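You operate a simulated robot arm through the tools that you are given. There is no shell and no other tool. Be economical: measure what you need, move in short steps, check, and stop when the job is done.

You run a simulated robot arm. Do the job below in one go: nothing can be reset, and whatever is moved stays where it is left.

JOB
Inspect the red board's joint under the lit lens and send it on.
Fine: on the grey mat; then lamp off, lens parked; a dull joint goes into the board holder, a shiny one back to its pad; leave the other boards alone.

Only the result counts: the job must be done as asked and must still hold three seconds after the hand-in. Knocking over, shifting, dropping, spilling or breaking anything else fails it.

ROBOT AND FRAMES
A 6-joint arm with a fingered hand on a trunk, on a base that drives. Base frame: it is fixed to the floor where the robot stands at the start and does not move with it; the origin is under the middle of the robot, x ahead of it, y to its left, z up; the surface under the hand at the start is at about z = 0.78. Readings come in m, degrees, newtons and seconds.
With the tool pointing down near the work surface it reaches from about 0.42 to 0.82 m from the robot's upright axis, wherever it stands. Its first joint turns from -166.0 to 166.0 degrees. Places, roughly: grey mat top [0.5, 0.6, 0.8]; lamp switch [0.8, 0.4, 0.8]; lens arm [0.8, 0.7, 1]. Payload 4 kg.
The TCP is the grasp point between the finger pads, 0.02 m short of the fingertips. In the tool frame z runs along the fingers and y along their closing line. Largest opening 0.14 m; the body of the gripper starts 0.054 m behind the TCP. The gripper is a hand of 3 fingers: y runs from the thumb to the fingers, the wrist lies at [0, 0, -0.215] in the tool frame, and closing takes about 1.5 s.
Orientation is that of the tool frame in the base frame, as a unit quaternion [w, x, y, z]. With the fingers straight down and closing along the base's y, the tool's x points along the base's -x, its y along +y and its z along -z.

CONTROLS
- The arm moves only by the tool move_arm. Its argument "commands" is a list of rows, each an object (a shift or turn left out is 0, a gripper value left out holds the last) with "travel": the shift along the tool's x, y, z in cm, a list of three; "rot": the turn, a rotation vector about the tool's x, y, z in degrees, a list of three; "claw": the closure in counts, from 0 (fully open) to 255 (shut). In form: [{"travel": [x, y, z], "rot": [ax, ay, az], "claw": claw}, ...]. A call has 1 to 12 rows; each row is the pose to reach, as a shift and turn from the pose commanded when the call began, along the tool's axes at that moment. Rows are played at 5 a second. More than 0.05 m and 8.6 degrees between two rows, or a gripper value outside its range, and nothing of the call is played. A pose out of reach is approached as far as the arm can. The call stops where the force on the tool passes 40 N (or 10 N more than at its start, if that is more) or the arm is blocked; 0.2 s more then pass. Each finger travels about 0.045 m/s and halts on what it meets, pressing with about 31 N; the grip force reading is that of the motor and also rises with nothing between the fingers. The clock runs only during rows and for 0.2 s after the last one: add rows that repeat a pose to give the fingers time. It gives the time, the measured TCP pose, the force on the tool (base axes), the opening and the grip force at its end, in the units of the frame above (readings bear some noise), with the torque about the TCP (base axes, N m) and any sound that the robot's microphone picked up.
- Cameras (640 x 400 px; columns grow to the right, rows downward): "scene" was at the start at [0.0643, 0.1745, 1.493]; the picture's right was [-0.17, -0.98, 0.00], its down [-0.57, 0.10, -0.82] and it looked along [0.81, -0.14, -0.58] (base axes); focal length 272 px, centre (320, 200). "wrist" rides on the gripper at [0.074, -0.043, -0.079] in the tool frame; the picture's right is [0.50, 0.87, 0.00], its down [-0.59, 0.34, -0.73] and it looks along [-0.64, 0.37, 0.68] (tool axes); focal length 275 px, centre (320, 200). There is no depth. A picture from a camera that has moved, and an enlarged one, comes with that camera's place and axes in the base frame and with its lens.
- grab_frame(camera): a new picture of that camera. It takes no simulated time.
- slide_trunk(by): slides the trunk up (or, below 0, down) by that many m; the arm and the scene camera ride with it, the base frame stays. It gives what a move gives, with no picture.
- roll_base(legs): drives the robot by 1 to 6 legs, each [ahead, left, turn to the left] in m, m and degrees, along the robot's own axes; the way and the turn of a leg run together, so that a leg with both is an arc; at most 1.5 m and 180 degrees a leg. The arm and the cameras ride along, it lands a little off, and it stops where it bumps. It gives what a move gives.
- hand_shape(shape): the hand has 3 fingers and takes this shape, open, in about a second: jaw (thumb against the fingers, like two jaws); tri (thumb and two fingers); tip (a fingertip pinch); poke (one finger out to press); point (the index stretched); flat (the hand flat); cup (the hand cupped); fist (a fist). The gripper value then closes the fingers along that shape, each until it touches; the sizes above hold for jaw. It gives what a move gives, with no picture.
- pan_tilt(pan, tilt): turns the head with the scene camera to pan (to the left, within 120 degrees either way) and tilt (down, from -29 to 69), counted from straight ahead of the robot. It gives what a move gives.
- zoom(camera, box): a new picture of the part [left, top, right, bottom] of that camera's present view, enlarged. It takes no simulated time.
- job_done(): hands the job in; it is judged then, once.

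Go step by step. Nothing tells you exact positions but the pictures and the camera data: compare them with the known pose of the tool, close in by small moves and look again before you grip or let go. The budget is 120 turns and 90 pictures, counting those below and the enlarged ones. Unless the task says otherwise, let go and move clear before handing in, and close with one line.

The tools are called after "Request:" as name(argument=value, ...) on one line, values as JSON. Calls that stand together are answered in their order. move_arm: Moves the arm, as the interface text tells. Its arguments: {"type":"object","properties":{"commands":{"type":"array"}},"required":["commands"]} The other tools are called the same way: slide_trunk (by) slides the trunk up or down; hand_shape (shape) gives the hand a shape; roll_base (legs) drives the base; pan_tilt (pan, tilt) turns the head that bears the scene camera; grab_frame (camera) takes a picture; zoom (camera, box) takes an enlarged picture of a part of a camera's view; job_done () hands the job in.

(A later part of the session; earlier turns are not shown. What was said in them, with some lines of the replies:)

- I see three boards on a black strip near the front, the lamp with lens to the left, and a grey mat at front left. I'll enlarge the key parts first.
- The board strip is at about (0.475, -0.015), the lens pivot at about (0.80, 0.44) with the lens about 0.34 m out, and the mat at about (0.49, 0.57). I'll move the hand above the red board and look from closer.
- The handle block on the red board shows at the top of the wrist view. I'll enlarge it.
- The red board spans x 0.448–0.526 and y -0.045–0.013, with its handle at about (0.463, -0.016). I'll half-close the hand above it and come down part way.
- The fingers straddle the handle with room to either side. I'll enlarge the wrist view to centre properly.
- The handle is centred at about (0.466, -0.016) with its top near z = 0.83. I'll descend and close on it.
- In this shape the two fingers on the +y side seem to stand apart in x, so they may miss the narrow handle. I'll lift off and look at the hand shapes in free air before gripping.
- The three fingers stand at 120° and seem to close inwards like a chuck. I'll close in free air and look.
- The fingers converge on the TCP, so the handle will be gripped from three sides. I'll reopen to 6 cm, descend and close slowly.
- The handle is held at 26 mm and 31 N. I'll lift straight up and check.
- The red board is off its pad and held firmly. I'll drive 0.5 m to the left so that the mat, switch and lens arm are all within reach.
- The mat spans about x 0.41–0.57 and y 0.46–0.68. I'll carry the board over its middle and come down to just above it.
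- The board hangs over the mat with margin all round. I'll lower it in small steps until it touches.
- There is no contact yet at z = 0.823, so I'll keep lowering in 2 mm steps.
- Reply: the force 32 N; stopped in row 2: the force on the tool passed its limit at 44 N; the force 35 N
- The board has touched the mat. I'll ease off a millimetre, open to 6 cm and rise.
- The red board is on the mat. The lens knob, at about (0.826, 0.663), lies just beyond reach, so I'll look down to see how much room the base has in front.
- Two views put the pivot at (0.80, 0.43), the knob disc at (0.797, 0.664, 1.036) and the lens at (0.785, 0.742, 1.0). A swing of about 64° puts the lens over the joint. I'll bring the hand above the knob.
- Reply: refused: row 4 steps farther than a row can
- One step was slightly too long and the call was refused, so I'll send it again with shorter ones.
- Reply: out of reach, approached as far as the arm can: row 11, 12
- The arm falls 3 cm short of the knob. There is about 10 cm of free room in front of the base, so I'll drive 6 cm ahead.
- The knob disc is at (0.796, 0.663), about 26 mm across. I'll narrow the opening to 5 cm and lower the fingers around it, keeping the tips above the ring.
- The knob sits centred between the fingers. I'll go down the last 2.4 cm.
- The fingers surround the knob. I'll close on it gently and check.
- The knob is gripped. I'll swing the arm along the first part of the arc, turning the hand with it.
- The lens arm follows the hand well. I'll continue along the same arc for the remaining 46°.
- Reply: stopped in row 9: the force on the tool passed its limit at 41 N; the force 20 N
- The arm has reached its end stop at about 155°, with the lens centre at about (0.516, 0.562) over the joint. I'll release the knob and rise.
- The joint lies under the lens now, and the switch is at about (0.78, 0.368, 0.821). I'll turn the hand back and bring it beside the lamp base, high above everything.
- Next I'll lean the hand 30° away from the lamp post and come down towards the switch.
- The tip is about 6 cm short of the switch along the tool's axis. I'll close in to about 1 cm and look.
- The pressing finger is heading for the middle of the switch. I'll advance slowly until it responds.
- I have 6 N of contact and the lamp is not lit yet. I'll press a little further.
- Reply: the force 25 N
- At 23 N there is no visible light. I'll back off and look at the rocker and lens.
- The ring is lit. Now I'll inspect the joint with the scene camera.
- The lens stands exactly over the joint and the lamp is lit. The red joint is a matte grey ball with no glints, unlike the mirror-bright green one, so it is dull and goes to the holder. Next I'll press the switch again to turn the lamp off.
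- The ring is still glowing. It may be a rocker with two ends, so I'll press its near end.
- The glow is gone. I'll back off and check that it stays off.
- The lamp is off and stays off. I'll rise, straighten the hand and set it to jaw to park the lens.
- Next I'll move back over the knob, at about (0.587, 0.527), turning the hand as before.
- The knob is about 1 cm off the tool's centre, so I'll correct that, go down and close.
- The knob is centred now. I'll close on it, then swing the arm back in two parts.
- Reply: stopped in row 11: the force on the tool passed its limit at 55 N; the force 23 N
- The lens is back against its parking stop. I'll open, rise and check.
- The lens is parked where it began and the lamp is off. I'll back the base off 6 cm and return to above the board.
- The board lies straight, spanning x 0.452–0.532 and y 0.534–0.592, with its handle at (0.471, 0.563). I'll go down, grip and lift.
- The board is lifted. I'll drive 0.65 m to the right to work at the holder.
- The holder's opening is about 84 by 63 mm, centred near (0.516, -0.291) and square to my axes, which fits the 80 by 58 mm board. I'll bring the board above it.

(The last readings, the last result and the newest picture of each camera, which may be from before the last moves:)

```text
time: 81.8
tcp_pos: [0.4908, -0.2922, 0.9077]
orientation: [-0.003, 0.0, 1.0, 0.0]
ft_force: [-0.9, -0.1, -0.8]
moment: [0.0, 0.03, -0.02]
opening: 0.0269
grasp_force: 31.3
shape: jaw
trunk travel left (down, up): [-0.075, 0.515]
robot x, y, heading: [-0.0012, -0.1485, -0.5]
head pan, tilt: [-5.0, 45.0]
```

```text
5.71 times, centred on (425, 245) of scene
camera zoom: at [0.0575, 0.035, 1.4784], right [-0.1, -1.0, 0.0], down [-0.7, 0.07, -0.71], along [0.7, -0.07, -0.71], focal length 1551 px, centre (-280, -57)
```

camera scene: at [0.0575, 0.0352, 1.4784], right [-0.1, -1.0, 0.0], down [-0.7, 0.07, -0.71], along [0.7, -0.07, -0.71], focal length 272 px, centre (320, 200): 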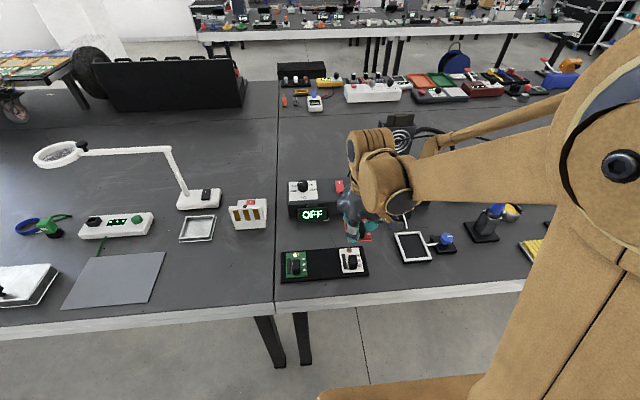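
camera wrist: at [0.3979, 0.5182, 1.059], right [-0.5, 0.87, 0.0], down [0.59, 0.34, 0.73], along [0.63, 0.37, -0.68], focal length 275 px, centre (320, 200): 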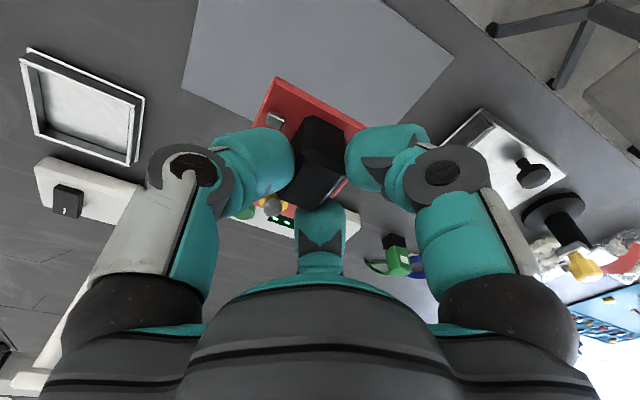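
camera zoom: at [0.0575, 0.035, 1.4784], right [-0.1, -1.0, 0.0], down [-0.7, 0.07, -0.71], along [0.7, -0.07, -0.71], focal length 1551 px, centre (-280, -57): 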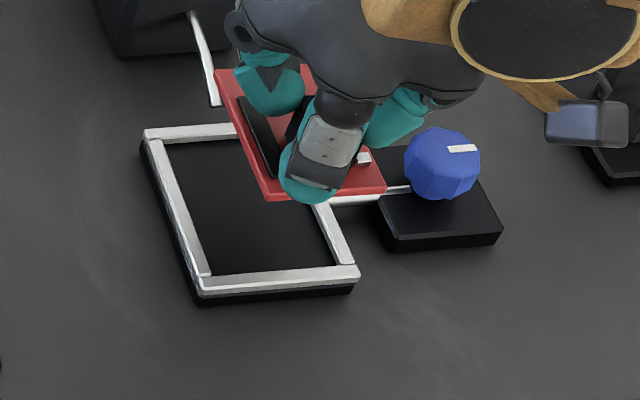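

The board's near-left corner needs to go about 5 mm in x and 4 mm in y to line up with the opening. I'll correct that, come down to about 1.5 cm above the rails and check again.

Request:
move_arm(commands=[{"travel": [-0.46, 0.44, 0]}, {"travel": [-0.46, 0.44, 2.5]}, {"travel": [-0.46, 0.44, 4.9]}, {"travel": [-0.46, 0.44, 4.9]}, {"travel": [-0.46, 0.44, 4.9]}])

Request:
zoom(camera="wrist", box=[220, 40, 420, 165])

Request:
zoom(camera="scene", box=[385, 220, 455, 270])

```text
time: 83.0
tcp_pos: [0.4966, -0.2876, 0.8584]
orientation: [-0.003, 0.002, 1.0, 0.001]
ft_force: [0.2, 0.2, 0.4]
moment: [-0.01, -0.01, 0.0]
opening: 0.0268
grasp_force: 31.0
shape: jaw
trunk travel left (down, up): [-0.075, 0.515]
robot x, y, heading: [-0.0041, -0.1467, -0.4]
head pan, tilt: [-5.0, 45.0]
```

```text
3.20 times, centred on (320, 102) of wrist
camera zoom: at [0.4244, -0.3287, 0.9396], right [-0.5, 0.87, 0.0], down [0.59, 0.34, 0.73], along [0.63, 0.37, -0.68], focal length 881 px, centre (320, 512)
```

zoom: 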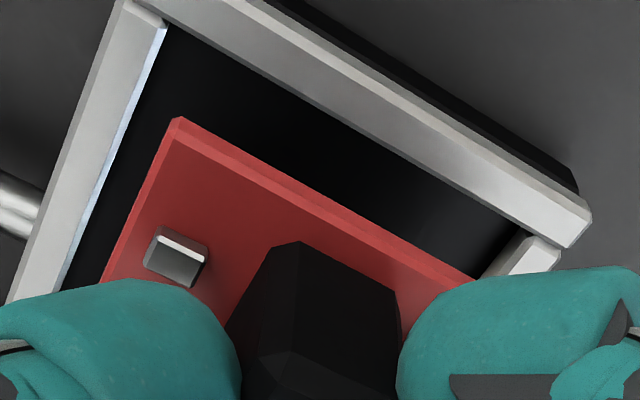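

```text
8.00 times, centred on (420, 245) of scene
camera zoom: at [0.0575, 0.035, 1.4784], right [-0.1, -1.0, 0.0], down [-0.7, 0.07, -0.71], along [0.7, -0.07, -0.71], focal length 2172 px, centre (-480, -160)
```

zoom: 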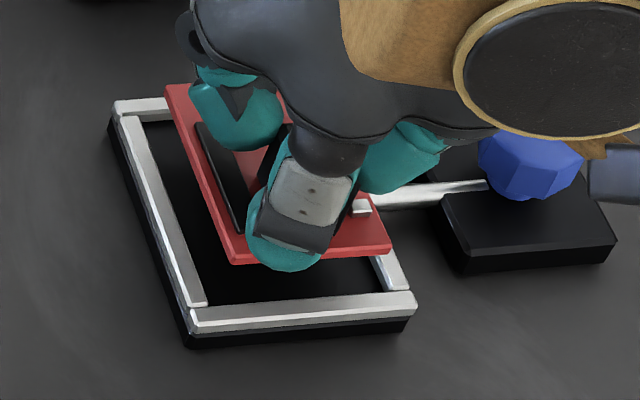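

The two cameras agree to within 1–2 mm and the holder seems turned about -1.5°. I'll make a small correction and lower the board to rail height.

Request:
move_arm(commands=[{"travel": [0.12, 0.1, 0], "rot": [0, 0, 1.2]}, {"travel": [0.12, 0.1, 0.5], "rot": [0, 0, 1.2]}, {"travel": [0.12, 0.1, 0.9], "rot": [0, 0, 1.2]}, {"travel": [0.12, 0.1, 1.2], "rot": [0, 0, 1.2]}, {"travel": [0.12, 0.1, 1.2], "rot": [0, 0, 1.2]}])

Request:
zoom(camera="wrist", box=[220, 40, 420, 165])

Request:
zoom(camera="scene", box=[385, 220, 455, 270])

```text
time: 84.2
tcp_pos: [0.4973, -0.2852, 0.8481]
orientation: [-0.004, 0.012, 1.0, 0.0]
ft_force: [-0.7, -0.1, -0.1]
moment: [-0.04, 0.02, 0.0]
opening: 0.0267
grasp_force: 31.5
shape: jaw
trunk travel left (down, up): [-0.075, 0.515]
robot x, y, heading: [-0.0034, -0.1476, -0.5]
head pan, tilt: [-5.0, 45.0]
```

```text
3.20 times, centred on (320, 102) of wrist
camera zoom: at [0.4223, -0.3251, 0.9283], right [-0.48, 0.88, 0.0], down [0.6, 0.33, 0.73], along [0.64, 0.35, -0.68], focal length 881 px, centre (320, 512)
```

zoom: 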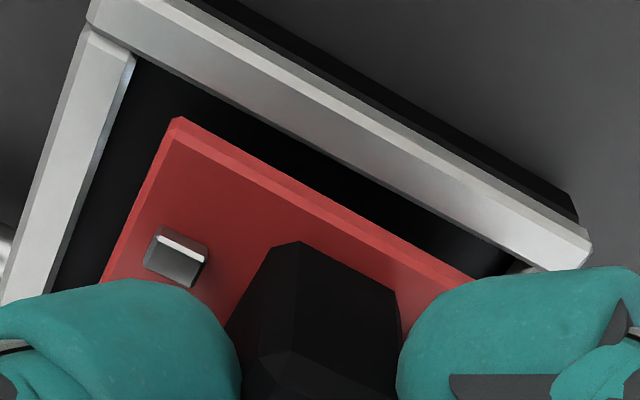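

```text
8.00 times, centred on (420, 245) of scene
camera zoom: at [0.0576, 0.035, 1.4784], right [-0.1, -1.0, 0.0], down [-0.7, 0.07, -0.71], along [0.7, -0.07, -0.71], focal length 2172 px, centre (-480, -160)
```

zoom: 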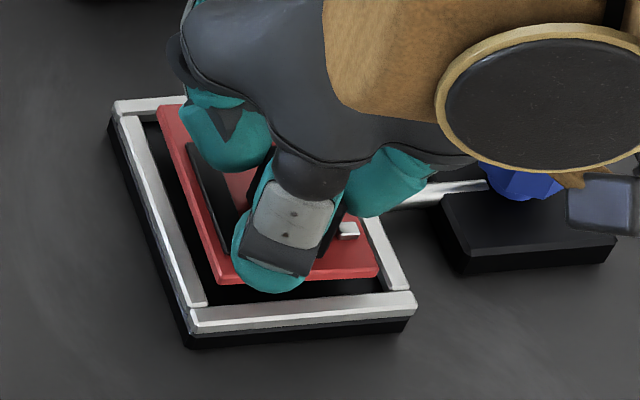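

Rail height is near. Both views ask for about 1 mm ahead and 2 mm to the right, so I'll make that shift and lower further.

Request:
move_arm(commands=[{"travel": [-0.1, -0.2, 0]}, {"travel": [-0.1, -0.2, 0.3]}, {"travel": [-0.1, -0.2, 0.6]}, {"travel": [-0.1, -0.2, 0.8]}, {"travel": [-0.1, -0.2, 0.8]}])

Request:
zoom(camera="wrist", box=[220, 40, 420, 165])

Request:
zoom(camera="scene", box=[385, 220, 455, 270])

```text
time: 85.4
tcp_pos: [0.4976, -0.2872, 0.8397]
orientation: [-0.003, 0.011, 1.0, 0.0]
ft_force: [0.2, 0.7, -0.1]
moment: [-0.01, 0.03, 0.0]
opening: 0.0269
grasp_force: 31.4
shape: jaw
trunk travel left (down, up): [-0.075, 0.515]
robot x, y, heading: [0.001, -0.1443, -0.4]
head pan, tilt: [-5.0, 45.0]
```

```text
3.20 times, centred on (320, 102) of wrist
camera zoom: at [0.4232, -0.3265, 0.9197], right [-0.48, 0.88, 0.0], down [0.6, 0.33, 0.73], along [0.64, 0.35, -0.68], focal length 881 px, centre (320, 512)
```

zoom: 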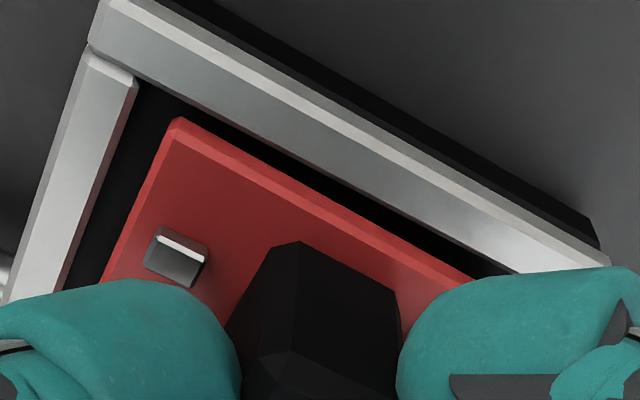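

```text
8.00 times, centred on (420, 245) of scene
camera zoom: at [0.0576, 0.035, 1.4784], right [-0.1, -1.0, 0.0], down [-0.7, 0.07, -0.71], along [0.7, -0.07, -0.71], focal length 2172 px, centre (-480, -160)
```

zoom: 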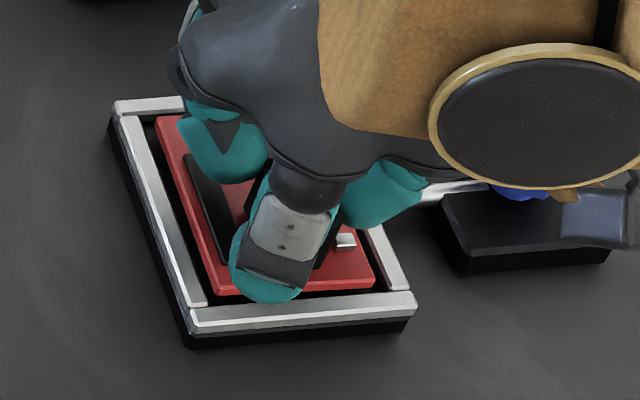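

The board sits centred inside the rails in both views. I'll lower until it touches the floor of the holder.

Request:
move_arm(commands=[{"travel": [0, 0, 0.3]}, {"travel": [0, 0, 0.5]}, {"travel": [0, 0, 0.6]}])

Request:
zoom(camera="scene", box=[385, 220, 455, 270])

```text
time: 86.2
tcp_pos: [0.4977, -0.2863, 0.8346]
orientation: [-0.004, 0.011, 1.0, 0.0]
ft_force: [1.5, 3.3, 5.5]
moment: [-0.07, -0.03, 0.0]
opening: 0.027
grasp_force: 31.3
shape: jaw
trunk travel left (down, up): [-0.075, 0.515]
robot x, y, heading: [-0.0049, -0.1438, -0.7]
head pan, tilt: [-5.0, 45.0]
```

```text
8.00 times, centred on (420, 245) of scene
camera zoom: at [0.0573, 0.0355, 1.4784], right [-0.1, -1.0, 0.0], down [-0.7, 0.07, -0.71], along [0.7, -0.07, -0.71], focal length 2172 px, centre (-480, -160)
```

zoom: 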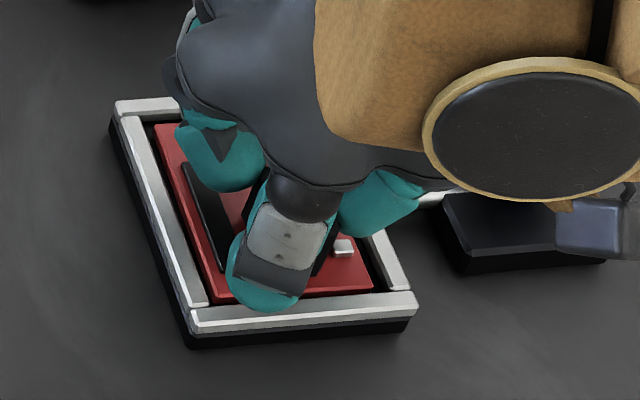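

There is light contact at z = 0.8346 and the board looks to be inside the rails. I'll go 2 mm further to see whether it is on the floor.

Request:
move_arm(commands=[{"travel": [0, 0, 0.1]}, {"travel": [0, 0, 0.2]}, {"travel": [0, 0, 0.2]}])

Request:
zoom(camera="wrist", box=[220, 40, 420, 165])

```text
time: 87.0
tcp_pos: [0.4958, -0.2867, 0.8325]
orientation: [-0.002, 0.012, 1.0, 0.001]
ft_force: [12.8, 4.4, 33.9]
moment: [-0.21, -0.22, 0.15]
opening: 0.0278
grasp_force: 30.3
shape: jaw
trunk travel left (down, up): [-0.075, 0.515]
robot x, y, heading: [-0.0035, -0.1475, -0.6]
head pan, tilt: [-5.0, 45.0]
```

```text
3.20 times, centred on (320, 102) of wrist
camera zoom: at [0.4222, -0.3261, 0.9127], right [-0.48, 0.88, 0.0], down [0.6, 0.33, 0.73], along [0.64, 0.35, -0.68], focal length 881 px, centre (320, 512)
```

zoom: 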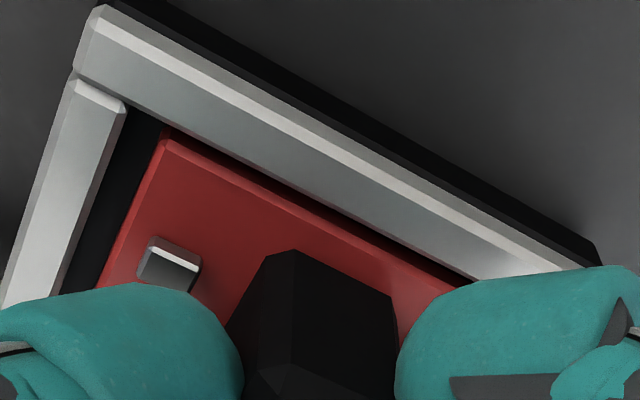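

The board is down inside the frame and pressing on its floor. I'll ease off, open and rise.

Request:
move_arm(commands=[{"travel": [0, 0, -0.15]}, {"travel": [0, 0, -0.15], "claw": 215}, {"travel": [0, 0, -0.15], "claw": 190}, {"travel": [0, 0, -0.15], "claw": 165}, {"travel": [0, 0, -0.15], "claw": 145}, {"travel": [0, 0, -0.15], "claw": 145}, {"travel": [0, 0, -0.15], "claw": 145}, {"travel": [0, 0, -2.5]}, {"travel": [0, 0, -6.5]}, {"travel": [0, 0, -10.5]}, {"travel": [0, 0, -14]}, {"travel": [0, 0, -14]}])

Request:
grab_frame(camera="wrist")

Request:
zoom(camera="scene", box=[380, 210, 480, 280])

```text
time: 89.6
tcp_pos: [0.5002, -0.2878, 0.9727]
orientation: [-0.004, 0.012, 1.0, 0.0]
ft_force: [-0.3, 0.5, 0.0]
moment: [-0.01, 0.01, 0.01]
opening: 0.0598
grasp_force: 0.1
shape: jaw
trunk travel left (down, up): [-0.075, 0.515]
robot x, y, heading: [-0.0018, -0.1456, -0.7]
head pan, tilt: [-5.0, 45.0]
```

```text
12 pictures are left
camera wrist: at [0.4247, -0.3274, 1.0529], right [-0.48, 0.88, 0.0], down [0.6, 0.33, 0.73], along [0.64, 0.35, -0.68], focal length 275 px, centre (320, 200)
```

wrist: 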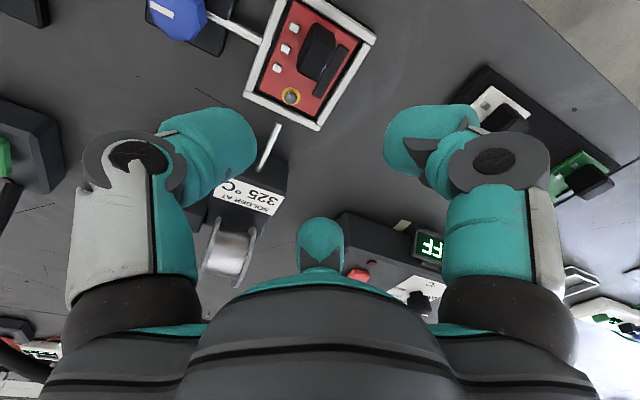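

```text
5.71 times, centred on (430, 245) of scene
camera zoom: at [0.0575, 0.035, 1.4784], right [-0.1, -1.0, 0.0], down [-0.7, 0.07, -0.71], along [0.7, -0.07, -0.71], focal length 1551 px, centre (-309, -57)
```

zoom: 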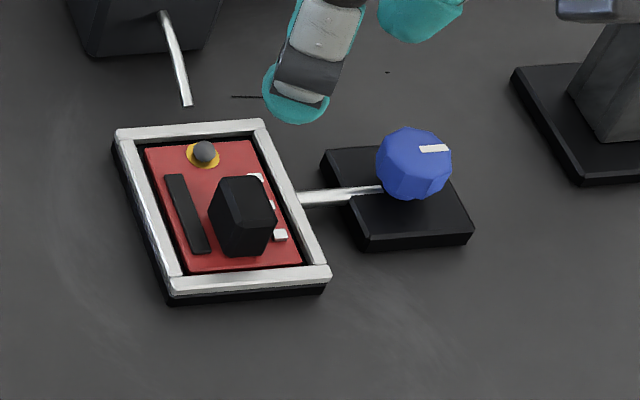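

The board lies flat in the holder. I'll take a final look at the lamp and lens before handing in.

Request:
pan_tilt(pan=35, tilt=32)

Request:
grab_frame(camera="scene")

```text
time: 90.7
tcp_pos: [0.4992, -0.2873, 0.9726]
orientation: [-0.004, 0.011, 1.0, 0.0]
ft_force: [-0.2, -0.2, 1.1]
moment: [-0.02, -0.01, 0.01]
opening: 0.0601
grasp_force: 0.1
shape: jaw
trunk travel left (down, up): [-0.075, 0.515]
robot x, y, heading: [0.003, -0.1457, -0.4]
head pan, tilt: [35.0, 32.0]
```

```text
10 pictures are left
camera scene: at [0.0504, 0.0935, 1.4979], right [0.57, -0.82, 0.0], down [-0.44, -0.3, -0.85], along [0.7, 0.48, -0.53], focal length 272 px, centre (320, 200)
```

scene: 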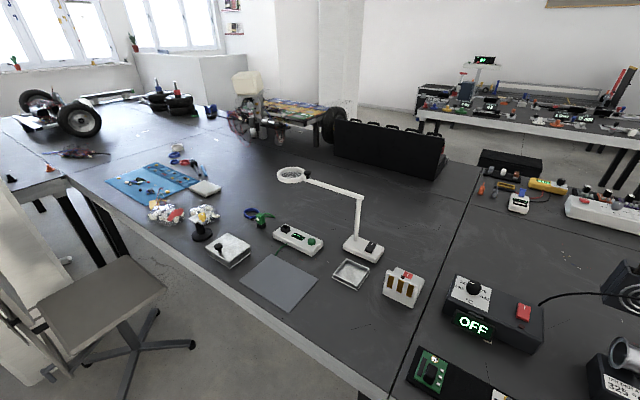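

The lamp is off, the lens is parked, the mat is clear and the board is in the holder. I'm handing in.

Request:
job_done()

```text
The job is handed in.
```

I inspected the red board's joint on the grey mat under the lit lens and judged it dull. The board now lies flat in the board holder, the lamp is off, the lens is parked, and I did not touch the other boards.
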